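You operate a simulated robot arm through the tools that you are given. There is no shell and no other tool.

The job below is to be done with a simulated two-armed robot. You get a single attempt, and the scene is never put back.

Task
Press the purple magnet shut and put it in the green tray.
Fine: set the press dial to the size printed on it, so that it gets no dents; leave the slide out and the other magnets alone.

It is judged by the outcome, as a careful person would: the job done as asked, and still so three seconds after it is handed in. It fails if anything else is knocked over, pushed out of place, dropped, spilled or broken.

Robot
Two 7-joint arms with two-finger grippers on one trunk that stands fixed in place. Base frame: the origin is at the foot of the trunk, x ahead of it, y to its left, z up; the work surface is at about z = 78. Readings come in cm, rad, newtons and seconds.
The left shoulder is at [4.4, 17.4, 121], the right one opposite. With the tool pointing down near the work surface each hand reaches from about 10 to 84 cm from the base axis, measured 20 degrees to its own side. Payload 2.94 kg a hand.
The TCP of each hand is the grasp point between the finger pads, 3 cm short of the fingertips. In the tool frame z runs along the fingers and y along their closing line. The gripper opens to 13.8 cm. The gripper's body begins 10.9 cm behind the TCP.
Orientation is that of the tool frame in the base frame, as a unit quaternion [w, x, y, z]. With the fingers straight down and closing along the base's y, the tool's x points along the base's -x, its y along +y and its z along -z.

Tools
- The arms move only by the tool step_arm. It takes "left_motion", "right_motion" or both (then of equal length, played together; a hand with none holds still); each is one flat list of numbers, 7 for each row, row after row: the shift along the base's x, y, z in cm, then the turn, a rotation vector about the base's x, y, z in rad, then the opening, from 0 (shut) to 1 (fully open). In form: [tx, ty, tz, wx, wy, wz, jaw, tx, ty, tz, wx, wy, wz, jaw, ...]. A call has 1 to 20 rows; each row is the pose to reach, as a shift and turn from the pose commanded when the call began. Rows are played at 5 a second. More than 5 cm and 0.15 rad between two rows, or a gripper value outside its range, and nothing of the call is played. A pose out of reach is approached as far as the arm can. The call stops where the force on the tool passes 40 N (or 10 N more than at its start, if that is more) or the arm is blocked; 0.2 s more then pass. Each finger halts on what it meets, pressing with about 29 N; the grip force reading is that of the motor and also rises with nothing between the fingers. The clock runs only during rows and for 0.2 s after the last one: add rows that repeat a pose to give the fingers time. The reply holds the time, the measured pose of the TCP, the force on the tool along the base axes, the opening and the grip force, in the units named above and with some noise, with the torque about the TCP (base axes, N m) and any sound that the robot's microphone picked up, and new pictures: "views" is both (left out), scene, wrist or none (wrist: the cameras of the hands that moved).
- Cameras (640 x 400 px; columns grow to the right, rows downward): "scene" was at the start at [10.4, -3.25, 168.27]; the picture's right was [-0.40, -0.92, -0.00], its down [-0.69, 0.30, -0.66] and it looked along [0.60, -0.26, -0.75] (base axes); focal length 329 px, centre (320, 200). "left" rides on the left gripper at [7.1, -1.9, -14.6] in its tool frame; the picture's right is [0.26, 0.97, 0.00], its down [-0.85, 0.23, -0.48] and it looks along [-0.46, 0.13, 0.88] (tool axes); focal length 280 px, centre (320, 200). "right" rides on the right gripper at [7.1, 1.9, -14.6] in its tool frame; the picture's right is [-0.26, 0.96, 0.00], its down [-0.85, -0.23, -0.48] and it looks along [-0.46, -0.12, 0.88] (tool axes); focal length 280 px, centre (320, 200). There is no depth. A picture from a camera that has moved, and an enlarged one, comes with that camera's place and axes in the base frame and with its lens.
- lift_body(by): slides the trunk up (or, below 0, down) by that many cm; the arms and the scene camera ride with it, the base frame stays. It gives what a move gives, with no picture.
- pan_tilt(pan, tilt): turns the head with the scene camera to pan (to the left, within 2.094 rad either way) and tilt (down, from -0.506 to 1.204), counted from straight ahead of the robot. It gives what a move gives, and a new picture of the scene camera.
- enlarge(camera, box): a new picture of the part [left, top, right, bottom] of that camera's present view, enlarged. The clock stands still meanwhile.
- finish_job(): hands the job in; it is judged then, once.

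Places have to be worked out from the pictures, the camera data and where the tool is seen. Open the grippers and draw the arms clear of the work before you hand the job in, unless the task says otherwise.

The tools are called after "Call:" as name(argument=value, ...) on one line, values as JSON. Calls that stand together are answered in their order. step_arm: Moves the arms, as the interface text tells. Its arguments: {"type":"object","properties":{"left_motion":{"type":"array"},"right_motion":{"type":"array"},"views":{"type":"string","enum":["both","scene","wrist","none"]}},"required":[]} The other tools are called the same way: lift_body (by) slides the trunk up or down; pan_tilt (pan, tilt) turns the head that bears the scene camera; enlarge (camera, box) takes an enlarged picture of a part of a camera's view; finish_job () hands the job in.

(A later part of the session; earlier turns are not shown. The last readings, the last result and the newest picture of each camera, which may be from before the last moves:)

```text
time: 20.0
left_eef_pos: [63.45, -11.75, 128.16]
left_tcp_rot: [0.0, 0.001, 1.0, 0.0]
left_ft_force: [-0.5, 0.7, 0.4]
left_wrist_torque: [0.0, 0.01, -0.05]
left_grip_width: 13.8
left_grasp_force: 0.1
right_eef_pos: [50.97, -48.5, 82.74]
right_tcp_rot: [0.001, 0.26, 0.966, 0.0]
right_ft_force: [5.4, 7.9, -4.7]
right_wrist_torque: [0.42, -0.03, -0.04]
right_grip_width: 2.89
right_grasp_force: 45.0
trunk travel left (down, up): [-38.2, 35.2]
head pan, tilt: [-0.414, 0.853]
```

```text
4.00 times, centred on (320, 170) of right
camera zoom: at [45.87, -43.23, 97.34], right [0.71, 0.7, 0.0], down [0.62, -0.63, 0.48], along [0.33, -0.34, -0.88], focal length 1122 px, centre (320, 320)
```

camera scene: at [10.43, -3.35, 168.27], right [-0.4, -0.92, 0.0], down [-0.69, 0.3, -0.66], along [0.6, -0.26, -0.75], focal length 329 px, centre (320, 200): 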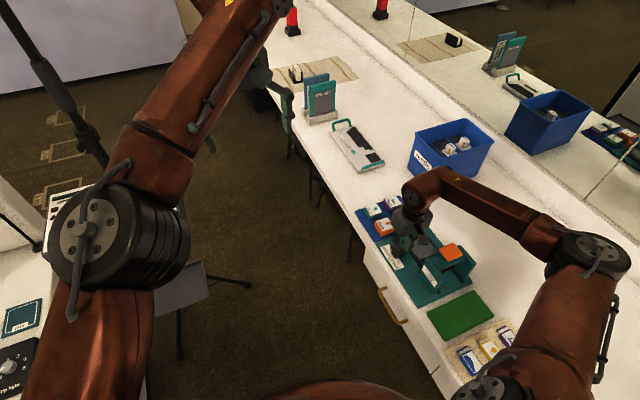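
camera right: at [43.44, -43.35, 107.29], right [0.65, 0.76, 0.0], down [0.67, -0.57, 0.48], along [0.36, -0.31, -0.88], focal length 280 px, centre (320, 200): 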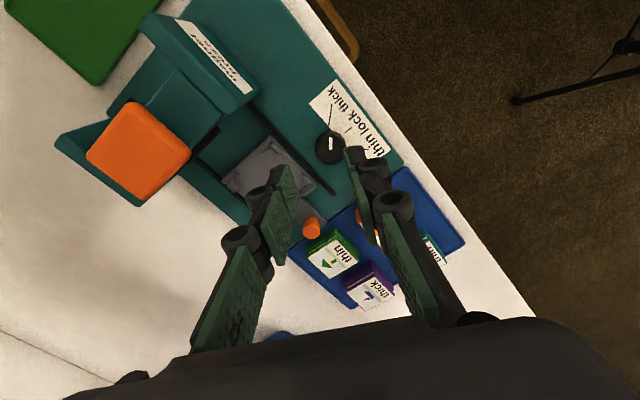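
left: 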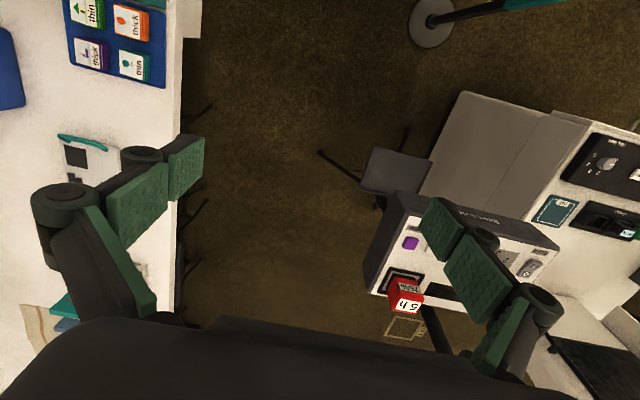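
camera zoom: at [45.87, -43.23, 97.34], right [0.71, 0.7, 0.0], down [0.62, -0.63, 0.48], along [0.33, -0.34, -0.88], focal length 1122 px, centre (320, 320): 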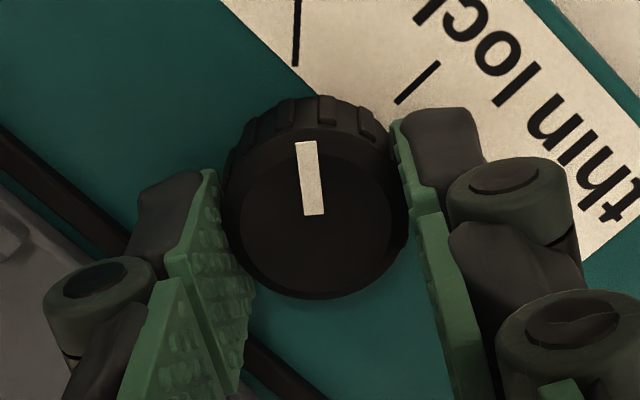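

Pointer reads about 51° now; I turn it another -0.07 rad, release gently and lift.

Call:
step_arm(right_motion=[0, 0, 0, 0, 0, -0.04, 0.1, 0, 0.05, 0, 0, 0, -0.07, 0.1, 0, 0.05, 0, 0, 0, -0.07, 0.1, 0, 0.05, 0, 0, 0, -0.07, 0.26, 0, 0.05, 0, 0, 0, -0.07, 0.26, 0, 0.05, 2, 0, 0, -0.07, 0.26, 0, 0, 5, 0, 0, -0.07, 0.26, 0, 0, 9, 0, 0, -0.07, 0.26, 0, 0, 12, 0, 0, 0.05, 0.26, 0, 0, 12, 0, 0, 0.19, 0.26, 0, 0, 12, 0, 0, 0.33, 0.26, 0, 0, 12, 0, 0, 0.45, 0.5, 0, 0, 12, 0, 0, 0.53, 0.5, 0, 0, 12, 0, 0, 0.53, 0.5], views="wrist")

Call:
enlarge(camera="scene", box=[395, 238, 435, 275])

Call:
enlarge(camera="right", box=[270, 70, 390, 170])

```text
time: 23.0
left_eef_pos: [63.3, -11.57, 128.2]
left_tcp_rot: [0.001, 0.001, 1.0, 0.0]
left_ft_force: [-0.2, 0.0, -0.1]
left_wrist_torque: [0.01, -0.02, 0.02]
left_grip_width: 13.78
left_grasp_force: 0.1
right_eef_pos: [50.7, -48.6, 94.83]
right_tcp_rot: [0.0, -0.001, 1.0, -0.001]
right_ft_force: [0.0, -0.2, -0.6]
right_wrist_torque: [-0.03, 0.0, 0.0]
right_grip_width: 6.9
right_grasp_force: 0.1
trunk travel left (down, up): [-38.2, 35.2]
head pan, tilt: [-0.414, 0.853]
camera right: at [43.62, -46.61, 109.27], right [0.26, 0.97, 0.0], down [0.85, -0.23, 0.48], along [0.46, -0.12, -0.88], focal length 280 px, centre (320, 200)
```

right: 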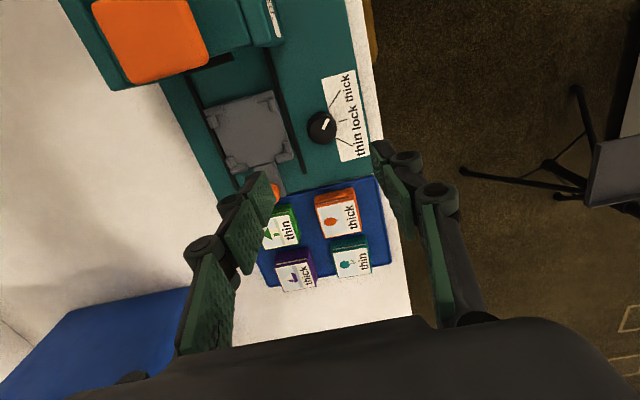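

```text
10.81 times, centred on (415, 256) of scene
camera zoom: at [10.42, -3.29, 168.27], right [-0.4, -0.92, 0.0], down [-0.69, 0.3, -0.66], along [0.6, -0.26, -0.75], focal length 3556 px, centre (-707, -411)
```

zoom: 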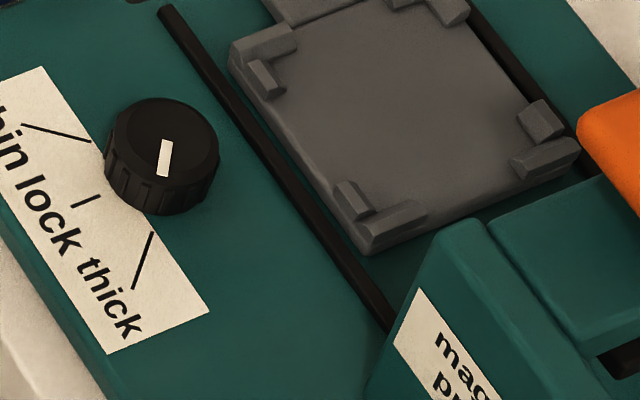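

```text
4.00 times, centred on (330, 120) of right
camera zoom: at [43.62, -46.61, 109.27], right [0.26, 0.97, 0.0], down [0.85, -0.23, 0.48], along [0.46, -0.12, -0.88], focal length 1122 px, centre (280, 520)
```

zoom: 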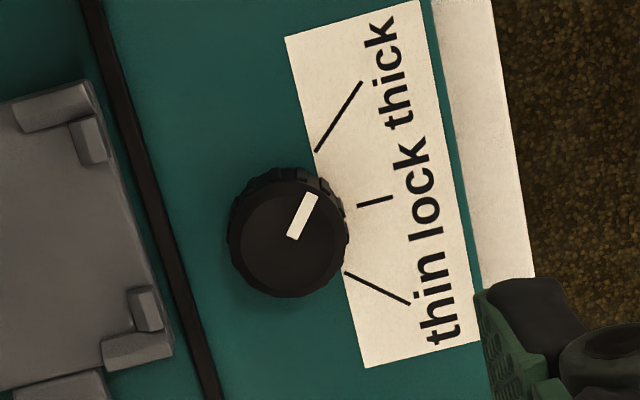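

The pointer now sits on "thick" (~48°). Next I move the right hand, at height, over the purple magnet to check reach and its exact place.

Call:
step_arm(right_motion=[4, -1.8, 1, 0, 0, 0, 0.5, 8, -3.6, 1, 0, 0, 0, 0.5, 12, -5.4, 1, 0, 0, 0, 0.5, 15, -7, 1, 0, 0, 0, 0.5, 17.7, -8.2, 1, 0, 0, 0, 0.5, 17.7, -8.2, 1, 0, 0, 0, 0.5], views="both")

Call:
enlarge(camera="right", box=[240, 60, 400, 210])

```text
time: 24.4
left_eef_pos: [63.27, -11.6, 128.21]
left_tcp_rot: [0.0, 0.0, 1.0, 0.0]
left_ft_force: [0.1, -0.3, -0.5]
left_wrist_torque: [0.03, -0.01, -0.02]
left_grip_width: 13.82
left_grasp_force: 0.0
right_eef_pos: [55.72, -50.89, 95.7]
right_tcp_rot: [0.0, 0.0, 1.0, 0.0]
right_ft_force: [-0.6, 0.1, 0.4]
right_wrist_torque: [-0.02, 0.02, -0.01]
right_grip_width: 6.92
right_grasp_force: 0.2
right hand out of reach, approached as far as the arm can: row 2, 3, 4, 5, 6
trunk travel left (down, up): [-38.2, 35.2]
head pan, tilt: [-0.414, 0.853]
camera scene: at [10.45, -3.33, 168.27], right [-0.4, -0.92, 0.0], down [-0.69, 0.3, -0.66], along [0.6, -0.26, -0.75], focal length 329 px, centre (320, 200)
camera right: at [48.65, -48.96, 110.2], right [0.26, 0.97, 0.0], down [0.85, -0.23, 0.48], along [0.46, -0.12, -0.88], focal length 280 px, centre (320, 200)
```

scene: 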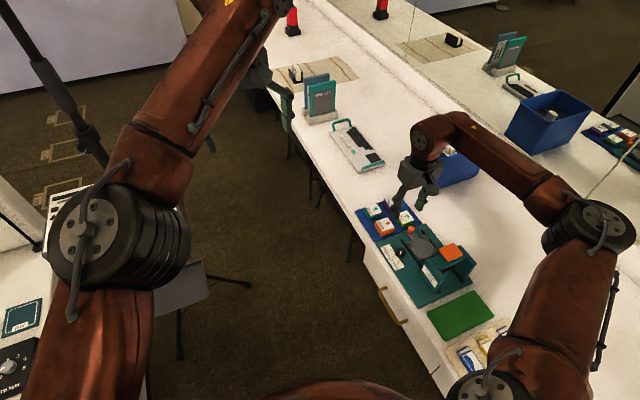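
right: 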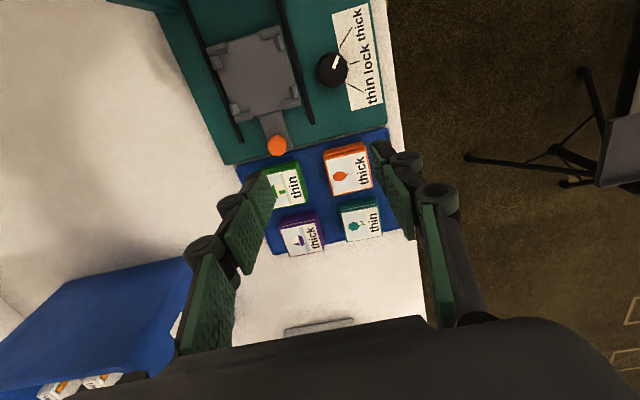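

```text
2.67 times, centred on (320, 135) of right
camera zoom: at [48.65, -48.96, 110.2], right [0.26, 0.97, 0.0], down [0.85, -0.23, 0.48], along [0.46, -0.12, -0.88], focal length 748 px, centre (320, 373)
```

zoom: 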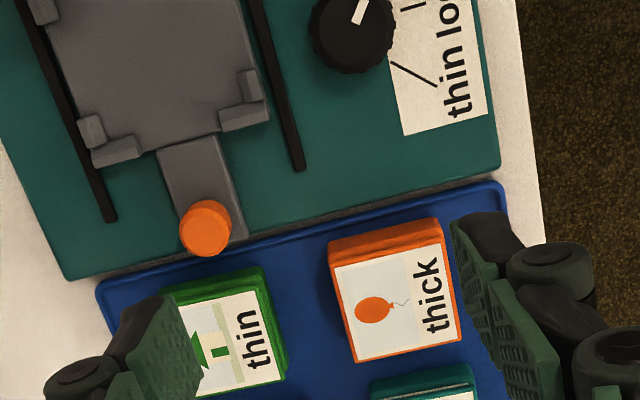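

Yaw 0 is out of reach there (wrist limit), so I rotate the hand toward yaw -90° (closing along x), at this height, and see where it ends up.

Call:
step_arm(right_motion=[0, 0, 0, 0, 0, -0.14, 0.5, 0, 0, 0, 0, 0, -0.28, 0.5, 0, 0, 0, 0, 0, -0.42, 0.5, 0, 0, 0, 0, 0, -0.56, 0.5, 0, 0, 0, 0, 0, -0.7, 0.5, 0, 0, 0, 0, 0, -0.84, 0.5, 0, 0, 0, 0, 0, -0.98, 0.5, 0, 0, 0, 0, 0, -1.12, 0.5, 0, 0, 0, 0, 0, -1.26, 0.5, 0, 0, 0, 0, 0, -1.4, 0.5, 0, 0, 0, 0, 0, -1.5, 0.5, 0, 0, 0, 0, 0, -1.571, 0.5, 0, 0, 0, 0, 0, -1.571, 0.5], views="both")

Call:
enlarge(camera="right", box=[240, 60, 400, 210])

```text
time: 27.2
left_eef_pos: [63.35, -11.69, 128.32]
left_tcp_rot: [-0.001, 0.0, 1.0, 0.001]
left_ft_force: [-0.3, 0.5, 0.0]
left_wrist_torque: [0.04, 0.01, -0.02]
left_grip_width: 13.82
left_grasp_force: 0.0
right_eef_pos: [55.59, -50.4, 96.46]
right_tcp_rot: [0.0, 0.706, 0.708, -0.001]
right_ft_force: [-0.5, 0.2, 0.3]
right_wrist_torque: [0.01, 0.03, -0.02]
right_grip_width: 6.88
right_grasp_force: 0.2
trunk travel left (down, up): [-38.2, 35.2]
head pan, tilt: [-0.414, 0.853]
camera scene: at [10.43, -3.3, 168.27], right [-0.4, -0.92, 0.0], down [-0.69, 0.3, -0.66], along [0.6, -0.26, -0.75], focal length 329 px, centre (320, 200)
camera right: at [57.62, -43.25, 111.01], right [0.97, -0.26, 0.0], down [-0.23, -0.85, 0.48], along [-0.13, -0.46, -0.88], focal length 280 px, centre (320, 200)
```

scene: 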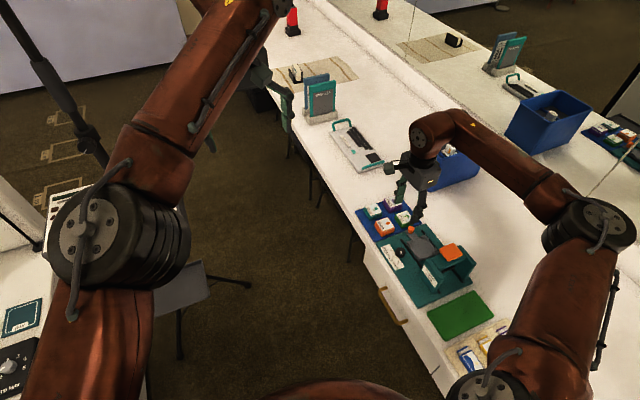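
right: 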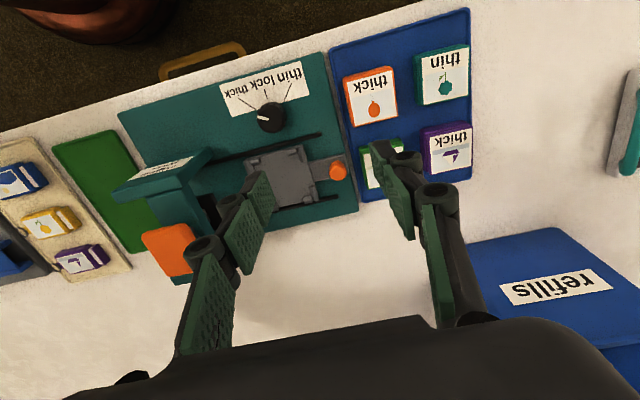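

```text
2.67 times, centred on (320, 135) of right
camera zoom: at [57.62, -43.25, 111.01], right [0.97, -0.26, 0.0], down [-0.23, -0.85, 0.48], along [-0.13, -0.46, -0.88], focal length 748 px, centre (320, 373)
```

zoom: 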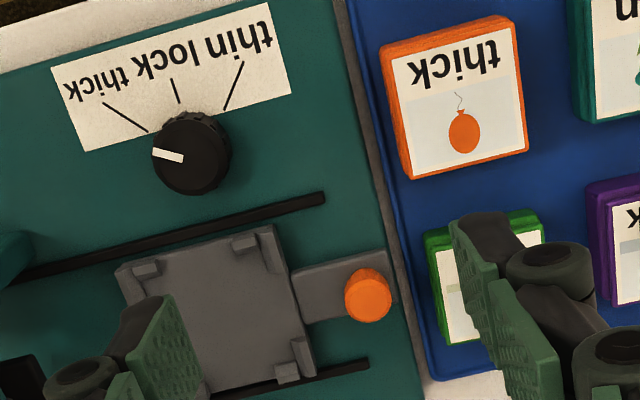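

In this view the dial pointer seems to have shifted again; I check the dial in the scene camera.

Call:
enlarge(camera="scene", box=[395, 238, 435, 275])

Call:
enlarge(camera="right", box=[220, 60, 310, 140])

```text
10.81 times, centred on (415, 256) of scene
camera zoom: at [10.43, -3.3, 168.27], right [-0.4, -0.92, 0.0], down [-0.69, 0.3, -0.66], along [0.6, -0.26, -0.75], focal length 3556 px, centre (-707, -411)
```

zoom: 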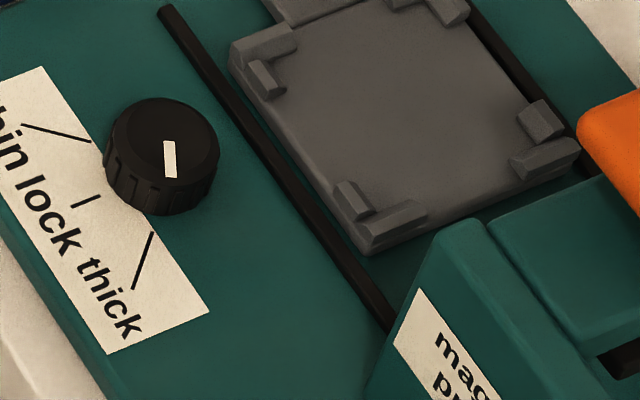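

```text
5.00 times, centred on (265, 100) of right
camera zoom: at [57.62, -43.25, 111.01], right [0.97, -0.26, 0.0], down [-0.23, -0.85, 0.48], along [-0.13, -0.46, -0.88], focal length 1402 px, centre (595, 700)
```

zoom: 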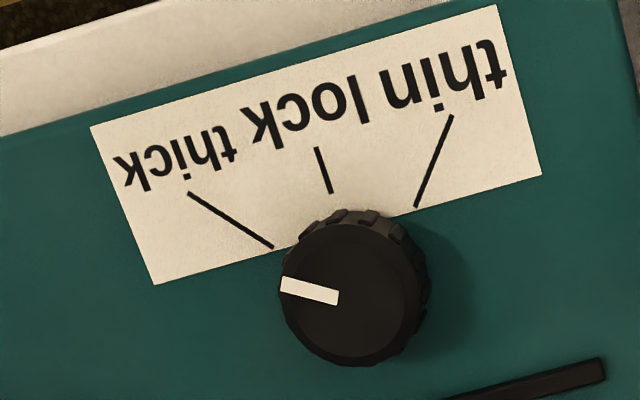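

The pointer has settled itself at ~60°: so it is a self-centring detent for "thick" – good. Now I move the hand over the purple magnet near [68.3,-56.4].

Call:
step_arm(right_motion=[4, -2, 0, 0, 0, 0, 0.5, 8, -4, 0, 0, 0, 0, 0.5, 11, -5.5, 0, 0, 0, 0, 0.5, 12.7, -6, 0, 0, 0, 0, 0.5, 12.7, -6, 0, 0, 0, 0, 0.5], views="both")

Call:
enlarge(camera="right", box=[240, 60, 400, 210])

```text
time: 28.4
left_eef_pos: [63.3, -11.72, 128.24]
left_tcp_rot: [0.0, 0.0, 1.0, 0.001]
left_ft_force: [0.0, 0.3, -0.4]
left_wrist_torque: [-0.01, 0.0, -0.03]
left_grip_width: 13.82
left_grasp_force: 0.1
right_eef_pos: [68.24, -56.48, 96.2]
right_tcp_rot: [-0.001, 0.706, 0.709, -0.001]
right_ft_force: [0.5, -0.2, -0.6]
right_wrist_torque: [0.03, -0.01, 0.01]
right_grip_width: 6.9
right_grasp_force: 0.1
trunk travel left (down, up): [-38.2, 35.2]
head pan, tilt: [-0.414, 0.853]
camera scene: at [10.37, -3.33, 168.28], right [-0.4, -0.92, 0.0], down [-0.69, 0.3, -0.66], along [0.6, -0.26, -0.75], focal length 329 px, centre (320, 200)
camera right: at [70.29, -49.35, 110.8], right [0.97, -0.26, 0.0], down [-0.23, -0.85, 0.48], along [-0.12, -0.46, -0.88], focal length 280 px, centre (320, 200)
```

scene: 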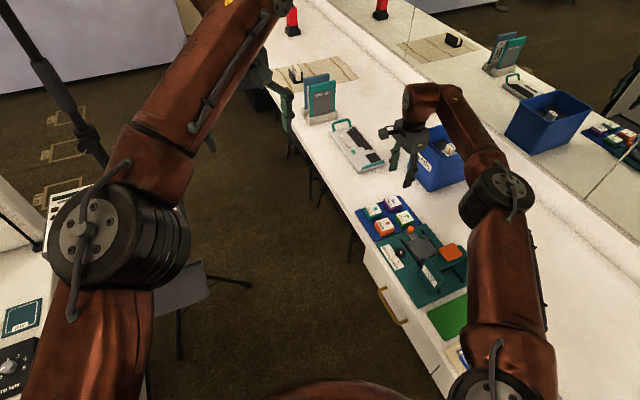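
right: 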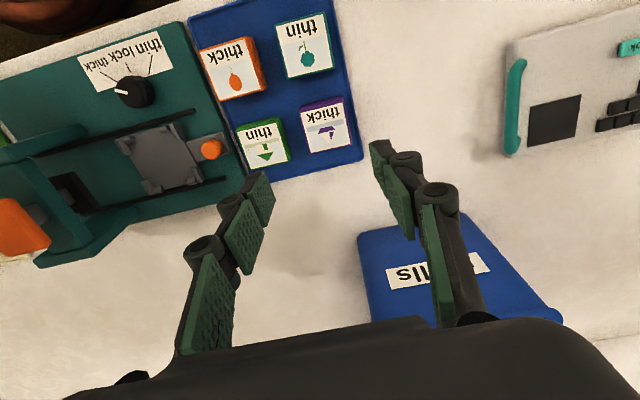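

```text
2.67 times, centred on (320, 135) of right
camera zoom: at [70.29, -49.35, 110.8], right [0.97, -0.26, 0.0], down [-0.23, -0.85, 0.48], along [-0.12, -0.46, -0.88], focal length 748 px, centre (320, 373)
```

zoom: 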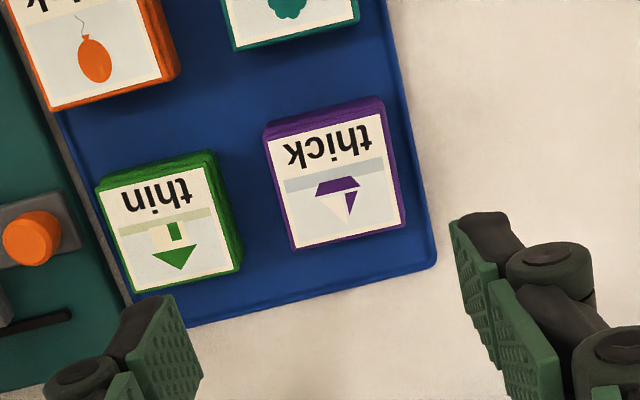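

I can reach it. Purple magnet centre ≈ [69.1,-56.7], about 4.6 cm square, yaw ≈ -0.04. I take a scene zoom to triangulate its height and the slide's geometry.

Call:
enlarge(camera="scene", box=[355, 190, 415, 240])

Call:
enlarge(camera="scene", box=[395, 220, 475, 280])

Call:
enlarge(camera="right", box=[100, 90, 240, 220])

```text
8.00 times, centred on (385, 215) of scene
camera zoom: at [10.37, -3.33, 168.28], right [-0.4, -0.92, 0.0], down [-0.69, 0.3, -0.66], along [0.6, -0.26, -0.75], focal length 2632 px, centre (-200, 80)
```

zoom: 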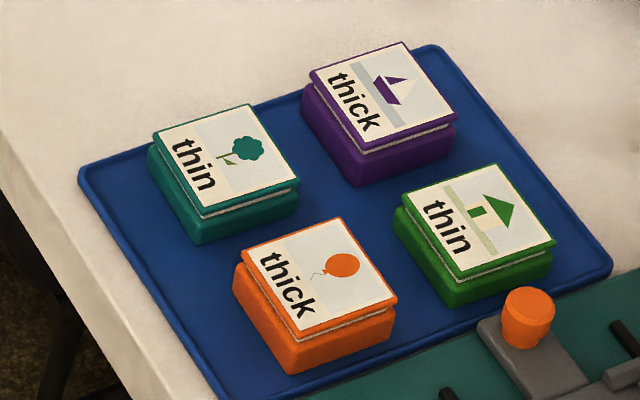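

```text
6.67 times, centred on (435, 250) of scene
camera zoom: at [10.37, -3.33, 168.28], right [-0.4, -0.92, 0.0], down [-0.69, 0.3, -0.66], along [0.6, -0.26, -0.75], focal length 2193 px, centre (-447, -133)
```

zoom: 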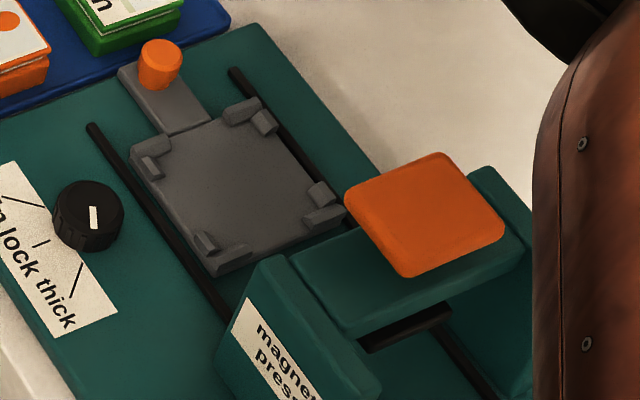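

```text
3.08 times, centred on (170, 155) of right
camera zoom: at [70.29, -49.35, 110.8], right [0.97, -0.26, 0.0], down [-0.23, -0.85, 0.48], along [-0.12, -0.46, -0.88], focal length 863 px, centre (782, 338)
```

zoom: 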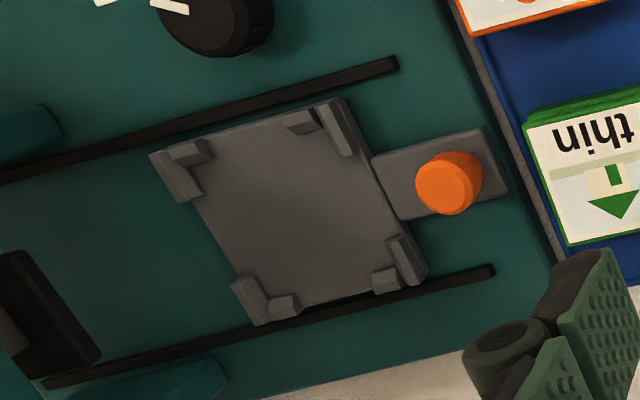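

Purple magnet: centre ≈ [69.0,-56.65], top ≈ z 81.3, ~2.4 cm tall. I narrow the gripper to ~5.9 cm, align, and descend partway to check.

Call:
step_arm(right_motion=[0.4, -0.2, -2, 0, 0, -0.04, 0.43, 0.75, -0.2, -5, 0, 0, -0.04, 0.43, 0.75, -0.2, -8, 0, 0, -0.04, 0.43, 0.75, -0.2, -9.3, 0, 0, -0.04, 0.43, 0.75, -0.2, -9.3, 0, 0, -0.04, 0.43], views="both")

Call:
enlarge(camera="right", box=[240, 90, 400, 210])

Call:
enlarge(camera="scene", box=[355, 170, 435, 240])

```text
time: 29.6
left_eef_pos: [63.32, -11.63, 128.19]
left_tcp_rot: [0.0, 0.001, 1.0, 0.0]
left_ft_force: [-0.7, -1.0, 0.1]
left_wrist_torque: [-0.01, 0.01, -0.01]
left_grip_width: 13.79
left_grasp_force: 0.0
right_eef_pos: [68.98, -56.54, 87.03]
right_tcp_rot: [0.0, 0.72, 0.694, -0.001]
right_ft_force: [0.5, -0.1, -0.4]
right_wrist_torque: [0.03, 0.0, 0.0]
right_grip_width: 5.94
right_grasp_force: 0.0
trunk travel left (down, up): [-38.2, 35.2]
head pan, tilt: [-0.414, 0.853]
camera scene: at [10.42, -3.3, 168.28], right [-0.4, -0.92, 0.0], down [-0.69, 0.3, -0.66], along [0.6, -0.26, -0.75], focal length 329 px, centre (320, 200)
camera right: at [71.14, -49.44, 101.53], right [0.95, -0.3, 0.0], down [-0.26, -0.84, 0.48], along [-0.14, -0.46, -0.88], focal length 280 px, centre (320, 200)
```

scene: 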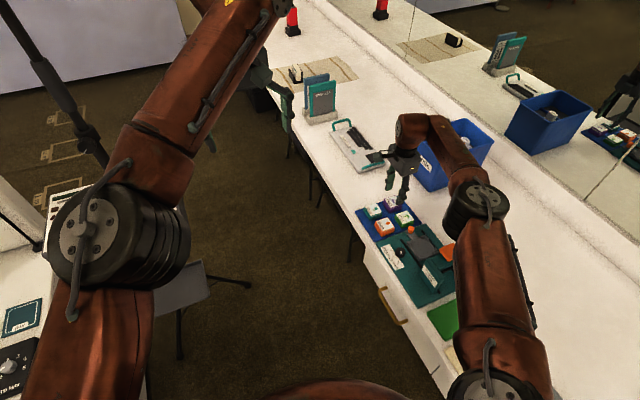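
right: 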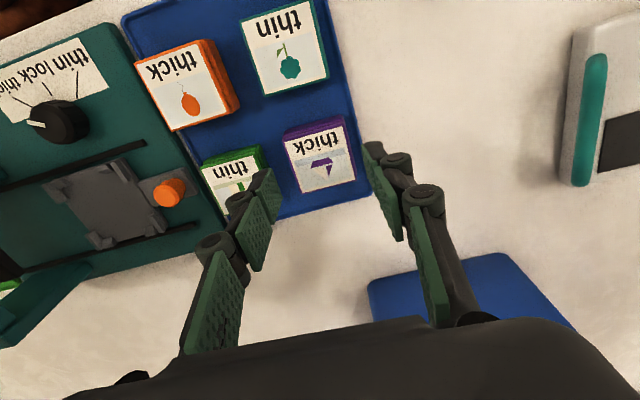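

```text
3.33 times, centred on (320, 150) of right
camera zoom: at [71.14, -49.44, 101.53], right [0.95, -0.3, 0.0], down [-0.26, -0.84, 0.48], along [-0.14, -0.46, -0.88], focal length 935 px, centre (320, 367)
```

zoom: 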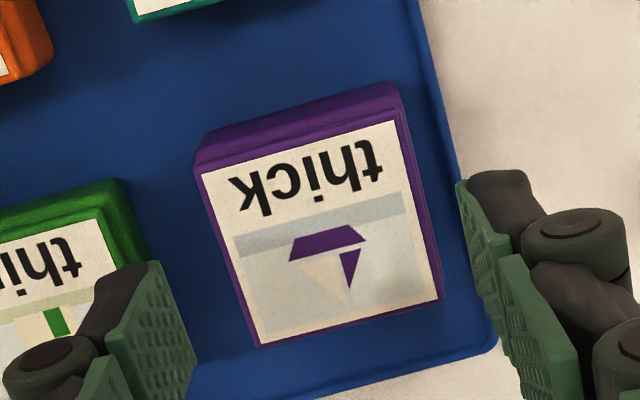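

```text
5.71 times, centred on (395, 205) of scene
camera zoom: at [10.42, -3.3, 168.28], right [-0.4, -0.92, 0.0], down [-0.69, 0.3, -0.66], along [0.6, -0.26, -0.75], focal length 1880 px, centre (-109, 171)
```

zoom: 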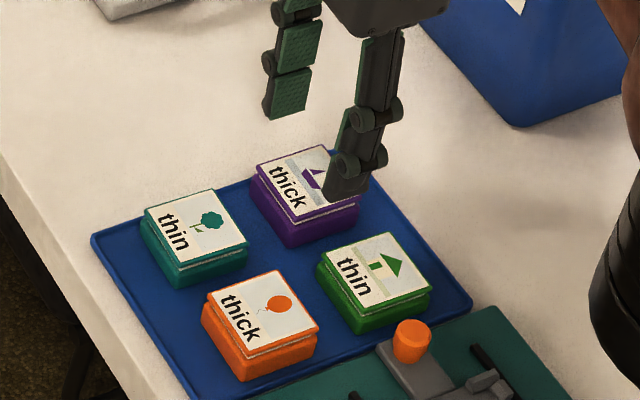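

The magnet centres at [69.0,-56.8] under the hand. I descend to fingertips ≈ z 79.3 and close.

Call:
step_arm(right_motion=[0, -0.15, -2.5, 0, 0, 0, 0.43, 0, -0.15, -4, 0, 0, 0, 0.43, 0, -0.15, -4.7, 0, 0, 0, 0.43, 0, -0.15, -4.7, 0, 0, 0, 0.43, 0, -0.15, -4.7, 0, 0, 0, 0.36, 0, -0.15, -4.7, 0, 0, 0, 0.3, 0, -0.15, -4.7, 0, 0, 0, 0.25, 0, -0.15, -4.7, 0, 0, 0, 0.25], views="both")

Call:
enlarge(camera="right", box=[240, 90, 400, 210])

Call:
enlarge(camera="scene", box=[355, 170, 435, 240])

```text
time: 31.4
left_eef_pos: [63.2, -11.64, 128.19]
left_tcp_rot: [0.0, 0.001, 1.0, 0.001]
left_ft_force: [0.4, 0.0, -0.4]
left_wrist_torque: [-0.01, -0.03, 0.05]
left_grip_width: 13.79
left_grasp_force: 0.2
right_eef_pos: [68.99, -57.0, 82.37]
right_tcp_rot: [0.0, 0.72, 0.694, -0.001]
right_ft_force: [0.4, -0.2, 0.6]
right_wrist_torque: [0.0, -0.03, -0.01]
right_grip_width: 4.91
right_grasp_force: 29.2
trunk travel left (down, up): [-38.2, 35.2]
head pan, tilt: [-0.414, 0.853]
camera scene: at [10.44, -3.31, 168.27], right [-0.4, -0.92, 0.0], down [-0.69, 0.3, -0.66], along [0.6, -0.26, -0.75], focal length 329 px, centre (320, 200)
camera right: at [71.28, -49.75, 96.86], right [0.95, -0.3, 0.0], down [-0.26, -0.84, 0.48], along [-0.14, -0.46, -0.88], focal length 280 px, centre (320, 200)
```

scene: 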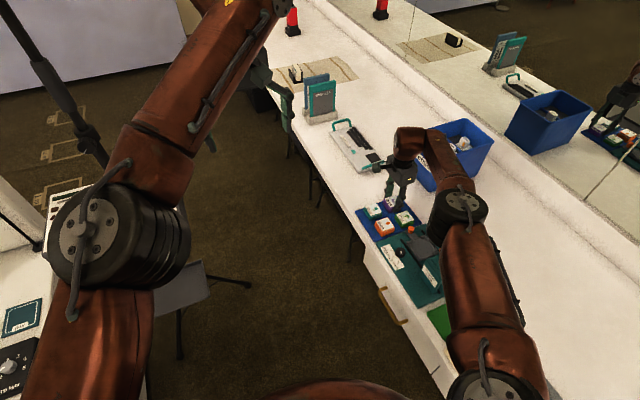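
right: 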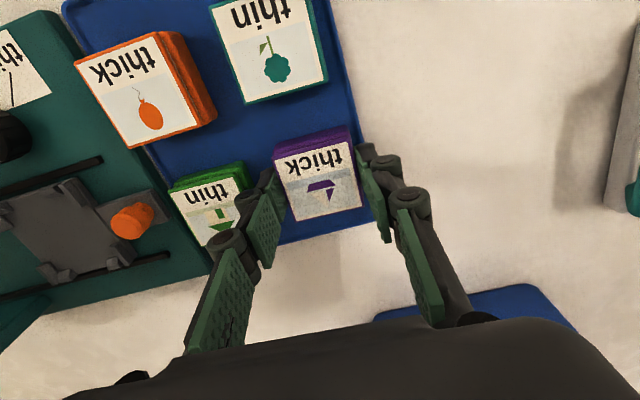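

```text
3.33 times, centred on (320, 150) of right
camera zoom: at [71.28, -49.75, 96.86], right [0.95, -0.3, 0.0], down [-0.26, -0.84, 0.48], along [-0.14, -0.46, -0.88], focal length 935 px, centre (320, 367)
```

zoom: 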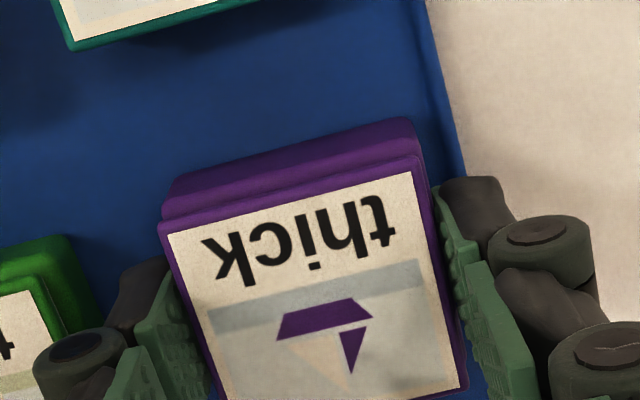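

```text
5.71 times, centred on (395, 205) of scene
camera zoom: at [10.44, -3.31, 168.27], right [-0.4, -0.92, 0.0], down [-0.69, 0.3, -0.66], along [0.6, -0.26, -0.75], focal length 1880 px, centre (-109, 171)
```

zoom: 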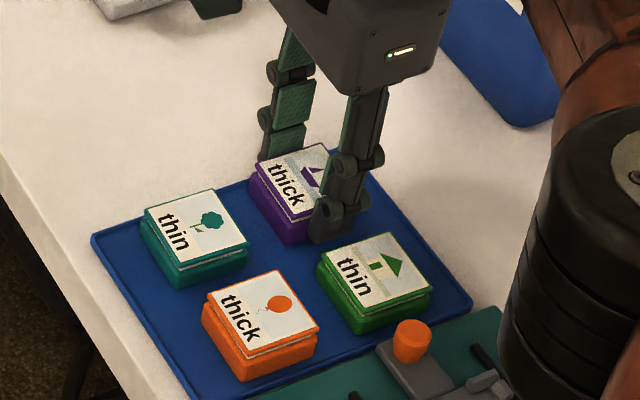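

Gripped (4.9 cm, 29 N). I lift it straight up 12 cm and carry it back over the slide (centre ≈ [49.7,-55.8]).

Call:
step_arm(right_motion=[0, 0, 2, 0, 0, 0, 0.25, 0, 0, 5, 0, 0, 0, 0.25, 0, 0, 8.5, 0, 0, 0, 0.25, 0, 0, 12, 0, 0, 0, 0.25, -4, 0.2, 12, 0, 0, 0, 0.25, -8, 0.5, 12, 0, 0, 0, 0.25, -12, 0.8, 12, 0, 0, 0, 0.25, -16, 0.9, 12, 0, 0, 0, 0.25, -19.3, 1, 12, 0, 0, 0, 0.25, -19.3, 1, 12, 0, 0, 0, 0.25], views="both")

Call:
enlarge(camera="right", box=[220, 70, 420, 210])

Call:
enlarge(camera="scene", box=[370, 180, 490, 280])

```text
time: 33.6
left_eef_pos: [63.34, -11.85, 128.1]
left_tcp_rot: [0.001, 0.0, 1.0, 0.0]
left_ft_force: [1.0, -0.4, -0.5]
left_wrist_torque: [0.05, 0.0, 0.0]
left_grip_width: 13.82
left_grasp_force: 0.2
right_eef_pos: [49.73, -55.81, 94.58]
right_tcp_rot: [-0.001, 0.72, 0.694, -0.001]
right_ft_force: [-0.7, 0.6, -0.2]
right_wrist_torque: [0.02, 0.04, 0.01]
right_grip_width: 3.47
right_grasp_force: 0.0
trunk travel left (down, up): [-38.2, 35.2]
head pan, tilt: [-0.414, 0.853]
camera scene: at [10.52, -3.34, 168.26], right [-0.4, -0.92, 0.0], down [-0.69, 0.3, -0.66], along [0.6, -0.26, -0.75], focal length 329 px, centre (320, 200)
camera right: at [52.07, -48.7, 109.06], right [0.95, -0.3, 0.0], down [-0.26, -0.84, 0.48], along [-0.14, -0.45, -0.88], focal length 280 px, centre (320, 200)
```

scene: 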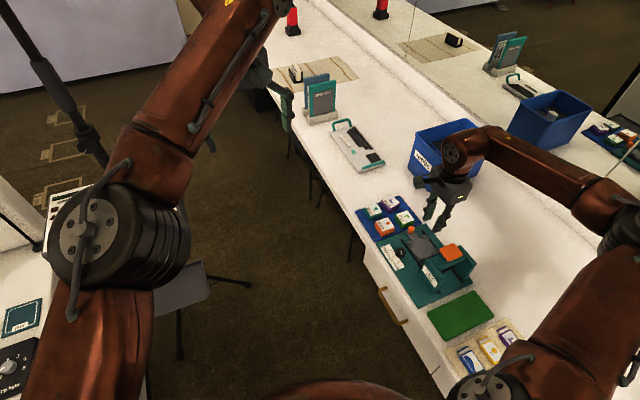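
right: 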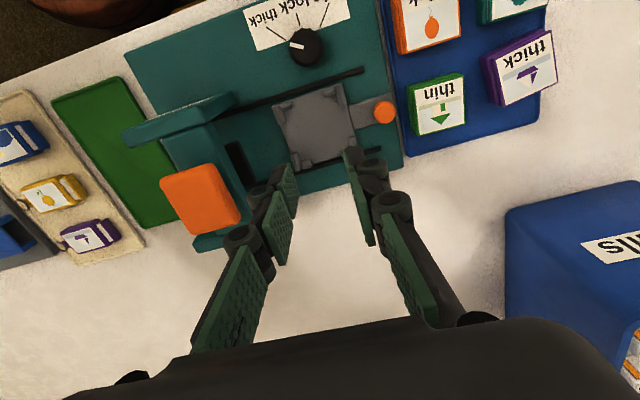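

```text
2.86 times, centred on (320, 140) of right
camera zoom: at [52.07, -48.7, 109.06], right [0.95, -0.3, 0.0], down [-0.26, -0.84, 0.48], along [-0.14, -0.45, -0.88], focal length 801 px, centre (320, 371)
```

zoom: 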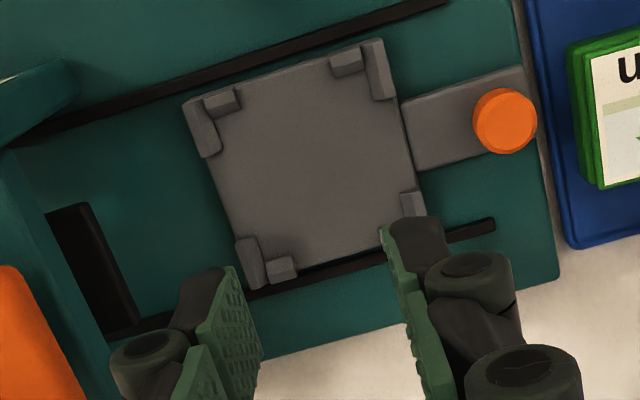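

```text
4.00 times, centred on (430, 230) of scene
camera zoom: at [10.52, -3.34, 168.26], right [-0.4, -0.92, 0.0], down [-0.69, 0.3, -0.66], along [0.6, -0.26, -0.75], focal length 1316 px, centre (-120, 80)
```

zoom: 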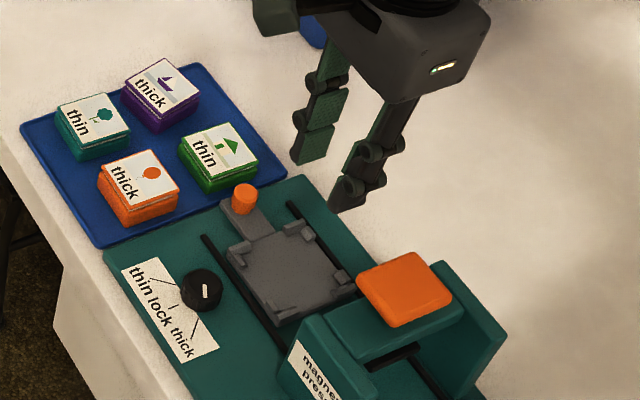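

The grip slipped – the magnet stayed on the pad. I zoom in to see its state.

Call:
enlarge(camera="scene", box=[355, 190, 415, 240])

Call:
enlarge(camera="right", box=[380, 0, 580, 150])

Call:
enlarge(camera="left", box=[40, 0, 200, 100])

```text
8.00 times, centred on (385, 215) of scene
camera zoom: at [10.52, -3.34, 168.26], right [-0.4, -0.92, 0.0], down [-0.69, 0.3, -0.66], along [0.6, -0.26, -0.75], focal length 2632 px, centre (-200, 80)
```

zoom: 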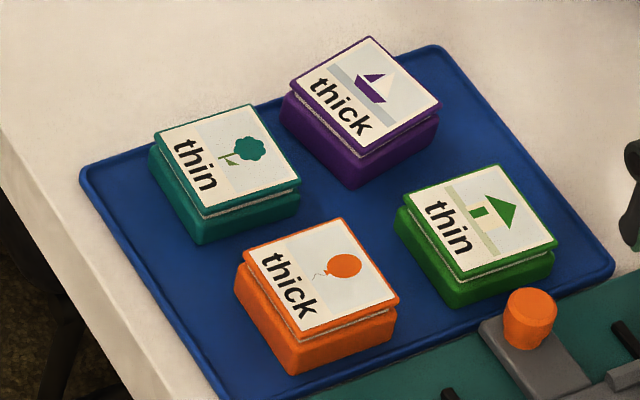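

```text
2.67 times, centred on (480, 75) of right
camera zoom: at [52.07, -48.7, 109.06], right [0.95, -0.3, 0.0], down [-0.26, -0.84, 0.48], along [-0.14, -0.45, -0.88], focal length 748 px, centre (-107, 533)
```

zoom: 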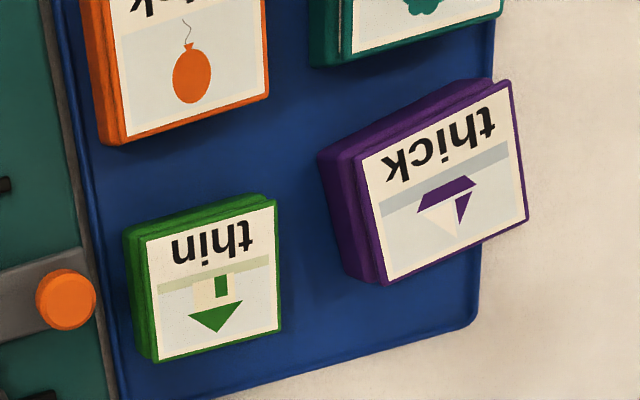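

```text
4.00 times, centred on (120, 50) of left
camera zoom: at [56.41, -13.53, 142.59], right [-0.26, 0.96, 0.0], down [0.85, 0.23, 0.48], along [0.46, 0.13, -0.88], focal length 1122 px, centre (1120, 800)
```

zoom: 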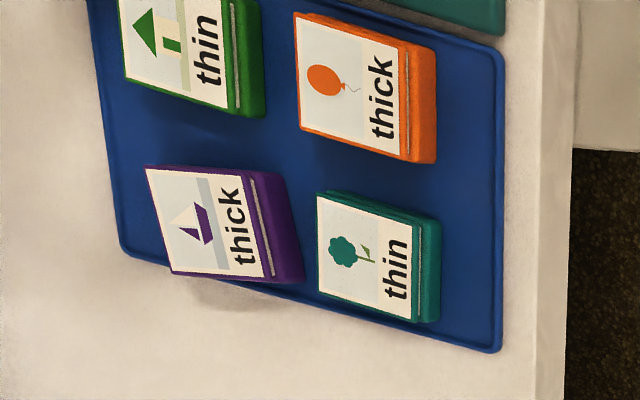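

The magnet slid out early: it now lies at ≈[69.35,-55.9], yaw ≈ +0.19 rad, still flat on the pad. I return above it with a matching hand yaw.

Call:
step_arm(right_motion=[4, 0, 0.5, 0, 0, 0, 0.44, 8, 0, 0.5, 0, 0, 0.05, 0.44, 12, 0, 0.5, 0, 0, 0.1, 0.44, 16, 0, 0, 0, 0, 0.15, 0.44, 19.6, -0.1, -2, 0, 0, 0.2, 0.44, 19.6, -0.1, -6, 0, 0, 0.227, 0.44, 19.6, -0.1, -8, 0, 0, 0.227, 0.44, 19.6, -0.1, -8, 0, 0, 0.227, 0.44], views="wrist")

Call:
enlarge(camera="right", box=[240, 90, 400, 210])

Call:
enlarge(camera="scene", box=[355, 180, 425, 240])

```text
time: 35.4
left_eef_pos: [63.2, -11.66, 128.19]
left_tcp_rot: [0.0, 0.0, 1.0, 0.0]
left_ft_force: [-0.5, 1.2, 0.2]
left_wrist_torque: [0.0, -0.02, 0.01]
left_grip_width: 13.77
left_grasp_force: 0.0
right_eef_pos: [69.43, -56.08, 86.84]
right_tcp_rot: [0.0, 0.637, 0.771, -0.001]
right_ft_force: [0.1, 0.4, -0.2]
right_wrist_torque: [0.02, 0.0, 0.03]
right_grip_width: 6.04
right_grasp_force: 0.0
trunk travel left (down, up): [-38.2, 35.2]
head pan, tilt: [-0.414, 0.853]
camera right: at [69.93, -48.63, 101.31], right [1.0, -0.07, 0.0], down [-0.07, -0.88, 0.48], along [-0.04, -0.48, -0.88], focal length 280 px, centre (320, 200)
```

right: 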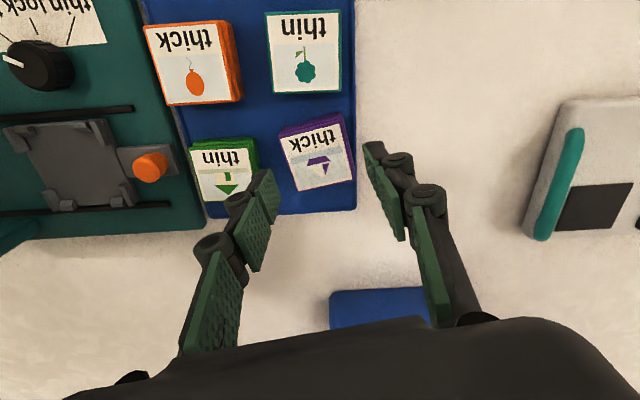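

```text
3.33 times, centred on (320, 150) of right
camera zoom: at [69.93, -48.63, 101.31], right [1.0, -0.07, 0.0], down [-0.07, -0.88, 0.48], along [-0.04, -0.48, -0.88], focal length 935 px, centre (320, 367)
```

zoom: 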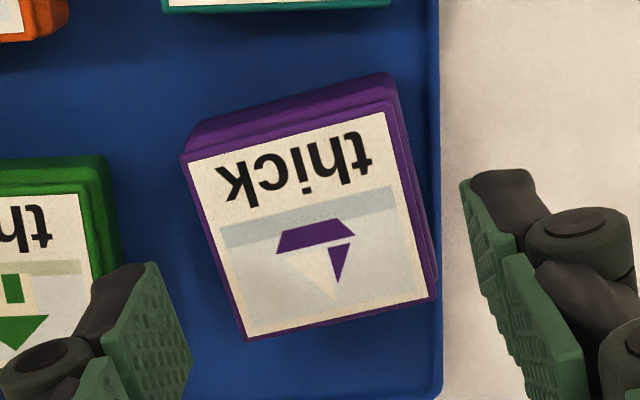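

```text
6.67 times, centred on (390, 210) of scene
camera zoom: at [10.36, -3.29, 168.28], right [-0.4, -0.92, 0.0], down [-0.69, 0.3, -0.66], along [0.6, -0.26, -0.75], focal length 2193 px, centre (-147, 133)
```

zoom: 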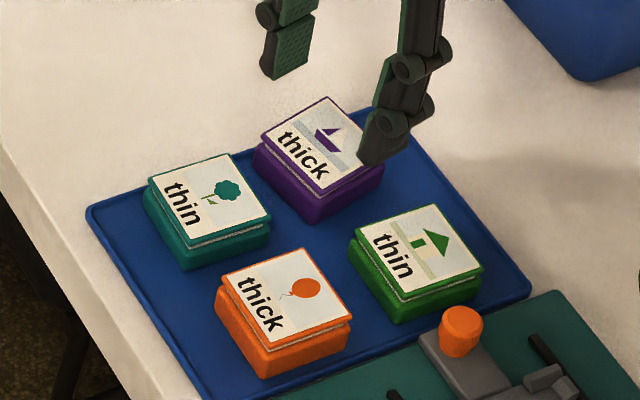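

Aligned (centre [69.35,-55.92], yaw 0.19). I descend, close fully commanded (jaw 0) with extra settling time.

Call:
step_arm(right_motion=[-0.05, 0.12, -2.5, 0, 0, 0, 0.44, -0.05, 0.12, -4, 0, 0, 0, 0.44, -0.05, 0.12, -4.6, 0, 0, 0, 0.44, -0.05, 0.12, -4.6, 0, 0, 0, 0.44, -0.05, 0.12, -4.6, 0, 0, 0, 0.36, -0.05, 0.12, -4.6, 0, 0, 0, 0.2, -0.05, 0.12, -4.6, 0, 0, 0, 0, -0.05, 0.12, -4.6, 0, 0, 0, 0, -0.05, 0.12, -4.6, 0, 0, 0, 0, -0.05, 0.12, -4.6, 0, 0, 0, 0], views="wrist")

Call:
enlarge(camera="right", box=[240, 90, 400, 210])

Call:
enlarge(camera="scene", box=[355, 180, 425, 240])

```text
time: 37.6
left_eef_pos: [63.33, -11.75, 128.12]
left_tcp_rot: [0.0, 0.0, 1.0, 0.0]
left_ft_force: [-1.1, 0.6, -0.2]
left_wrist_torque: [0.03, -0.01, 0.04]
left_grip_width: 13.77
left_grasp_force: 0.0
right_eef_pos: [69.37, -55.78, 82.0]
right_tcp_rot: [0.0, 0.637, 0.771, -0.001]
right_ft_force: [0.3, -0.7, -0.2]
right_wrist_torque: [0.0, -0.01, -0.06]
right_grip_width: 4.95
right_grasp_force: 29.0
trunk travel left (down, up): [-38.2, 35.2]
head pan, tilt: [-0.414, 0.853]
camera right: at [70.02, -48.45, 96.49], right [1.0, -0.08, 0.0], down [-0.07, -0.88, 0.48], along [-0.04, -0.48, -0.88], focal length 280 px, centre (320, 200)
```

right: 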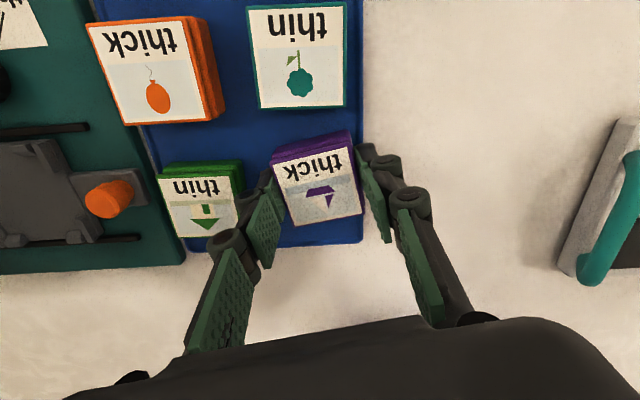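

```text
3.33 times, centred on (320, 150) of right
camera zoom: at [70.02, -48.45, 96.49], right [1.0, -0.08, 0.0], down [-0.07, -0.88, 0.48], along [-0.04, -0.48, -0.88], focal length 935 px, centre (320, 367)
```

zoom: 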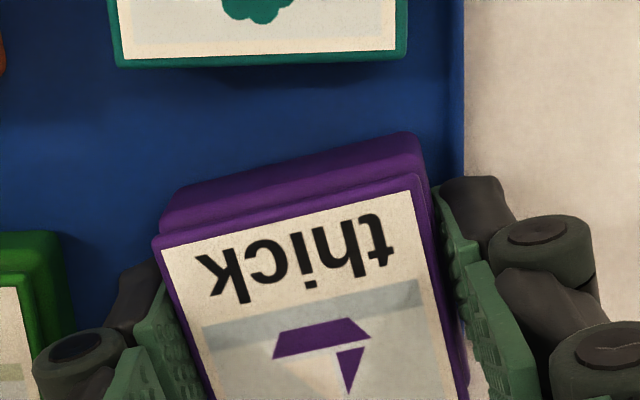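

```text
6.67 times, centred on (390, 210) of scene
camera zoom: at [10.45, -3.31, 168.27], right [-0.4, -0.92, 0.0], down [-0.69, 0.3, -0.66], along [0.6, -0.26, -0.75], focal length 2193 px, centre (-147, 133)
```

zoom: 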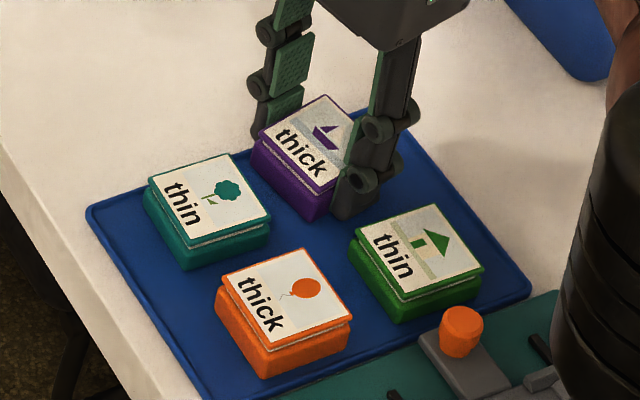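

Gripped at 4.95 cm, 29 N. I lift slowly by 2.5 cm and check that the magnet follows.

Call:
step_arm(right_motion=[0, 0, 0.3, 0, 0, 0, 0, 0, 0, 0.6, 0, 0, 0, 0, 0, 0, 1, 0, 0, 0, 0, 0, 0, 1.5, 0, 0, 0, 0, 0, 0, 2, 0, 0, 0, 0, 0, 0, 2.5, 0, 0, 0, 0], views="wrist")

Call:
enlarge(camera="scene", box=[355, 180, 425, 240])

```text
time: 39.0
left_eef_pos: [63.31, -11.71, 128.09]
left_tcp_rot: [0.0, 0.0, 1.0, 0.0]
left_ft_force: [0.4, -0.6, -0.9]
left_wrist_torque: [0.04, -0.02, -0.01]
left_grip_width: 13.79
left_grasp_force: 0.2
right_eef_pos: [69.3, -55.7, 84.43]
right_tcp_rot: [-0.001, 0.637, 0.771, -0.001]
right_ft_force: [0.0, -0.8, -0.5]
right_wrist_torque: [0.0, 0.01, 0.0]
right_grip_width: 4.89
right_grasp_force: 28.5
trunk travel left (down, up): [-38.2, 35.2]
head pan, tilt: [-0.414, 0.853]
camera right: at [69.9, -48.28, 98.97], right [1.0, -0.08, 0.0], down [-0.07, -0.88, 0.48], along [-0.04, -0.48, -0.88], focal length 280 px, centre (320, 200)
```

right: 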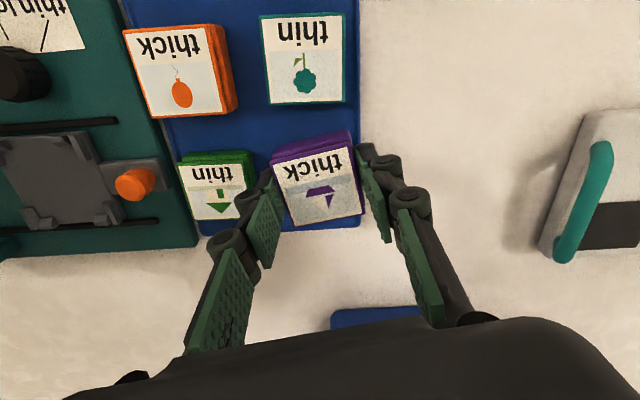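

```text
6.67 times, centred on (390, 210) of scene
camera zoom: at [10.42, -3.32, 168.27], right [-0.4, -0.92, 0.0], down [-0.69, 0.3, -0.66], along [0.6, -0.26, -0.75], focal length 2193 px, centre (-147, 133)
```

zoom: 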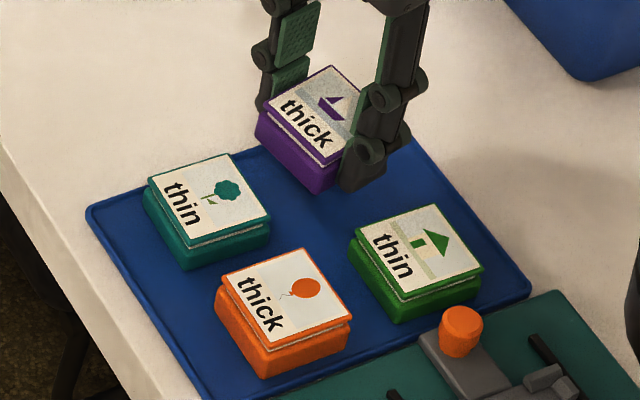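

It is lifted and held. I continue slowly up 7 cm, then carry towards the slide with small steps, turning the hand back to yaw ≈ -1.607.

Call:
step_arm(right_motion=[0, 0, 0.5, 0, 0, 0, 0, 0, 0, 1.3, 0, 0, 0, 0, 0, 0, 2.3, 0, 0, 0, 0, 0, 0, 3.3, 0, 0, 0, 0, 0, 0, 4.3, 0, 0, 0, 0, 0, 0, 5.3, 0, 0, 0, 0, 0, 0, 6.2, 0, 0, 0, 0, -0.3, 0, 7, 0, 0, 0, 0, -1, 0, 7, 0, 0, -0.03, 0, -2.2, 0, 7, 0, 0, -0.06, 0, -3.7, 0, 7, 0, 0, -0.09, 0, -5.2, 0, 7, 0, 0, -0.12, 0, -6.7, 0, 7, 0, 0, -0.15, 0, -8.2, 0, 7, 0, 0, -0.18, 0, -9.7, 0, 7, 0, 0, -0.2, 0, -11, 0, 7, 0, 0, -0.227, 0, -12, 0, 7, 0, 0, -0.227, 0, -12.5, 0, 7, 0, 0, -0.227, 0], views="wrist")

```text
time: 42.8
left_eef_pos: [63.3, -11.71, 128.2]
left_tcp_rot: [0.001, 0.0, 1.0, 0.001]
left_ft_force: [-0.4, -1.0, 0.7]
left_wrist_torque: [-0.01, -0.04, 0.03]
left_grip_width: 13.8
left_grasp_force: 0.0
right_eef_pos: [56.77, -55.76, 91.3]
right_tcp_rot: [0.0, 0.72, 0.694, -0.001]
right_ft_force: [-0.8, -0.6, -0.8]
right_wrist_torque: [0.0, -0.05, 0.01]
right_grip_width: 4.9
right_grasp_force: 28.9
trunk travel left (down, up): [-38.2, 35.2]
head pan, tilt: [-0.414, 0.853]
camera right: at [59.06, -48.66, 105.82], right [0.95, -0.3, 0.0], down [-0.26, -0.84, 0.48], along [-0.14, -0.46, -0.88], focal length 280 px, centre (320, 200)
```

right: 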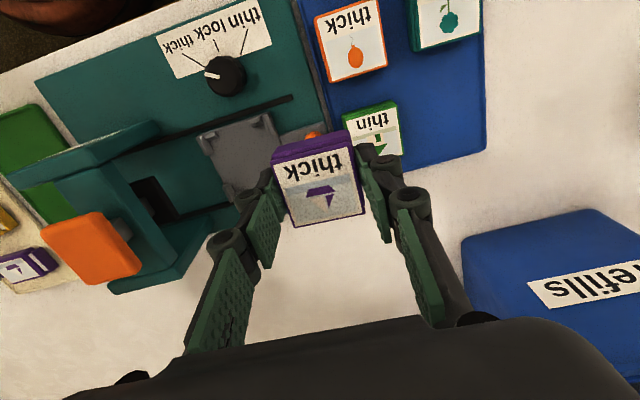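

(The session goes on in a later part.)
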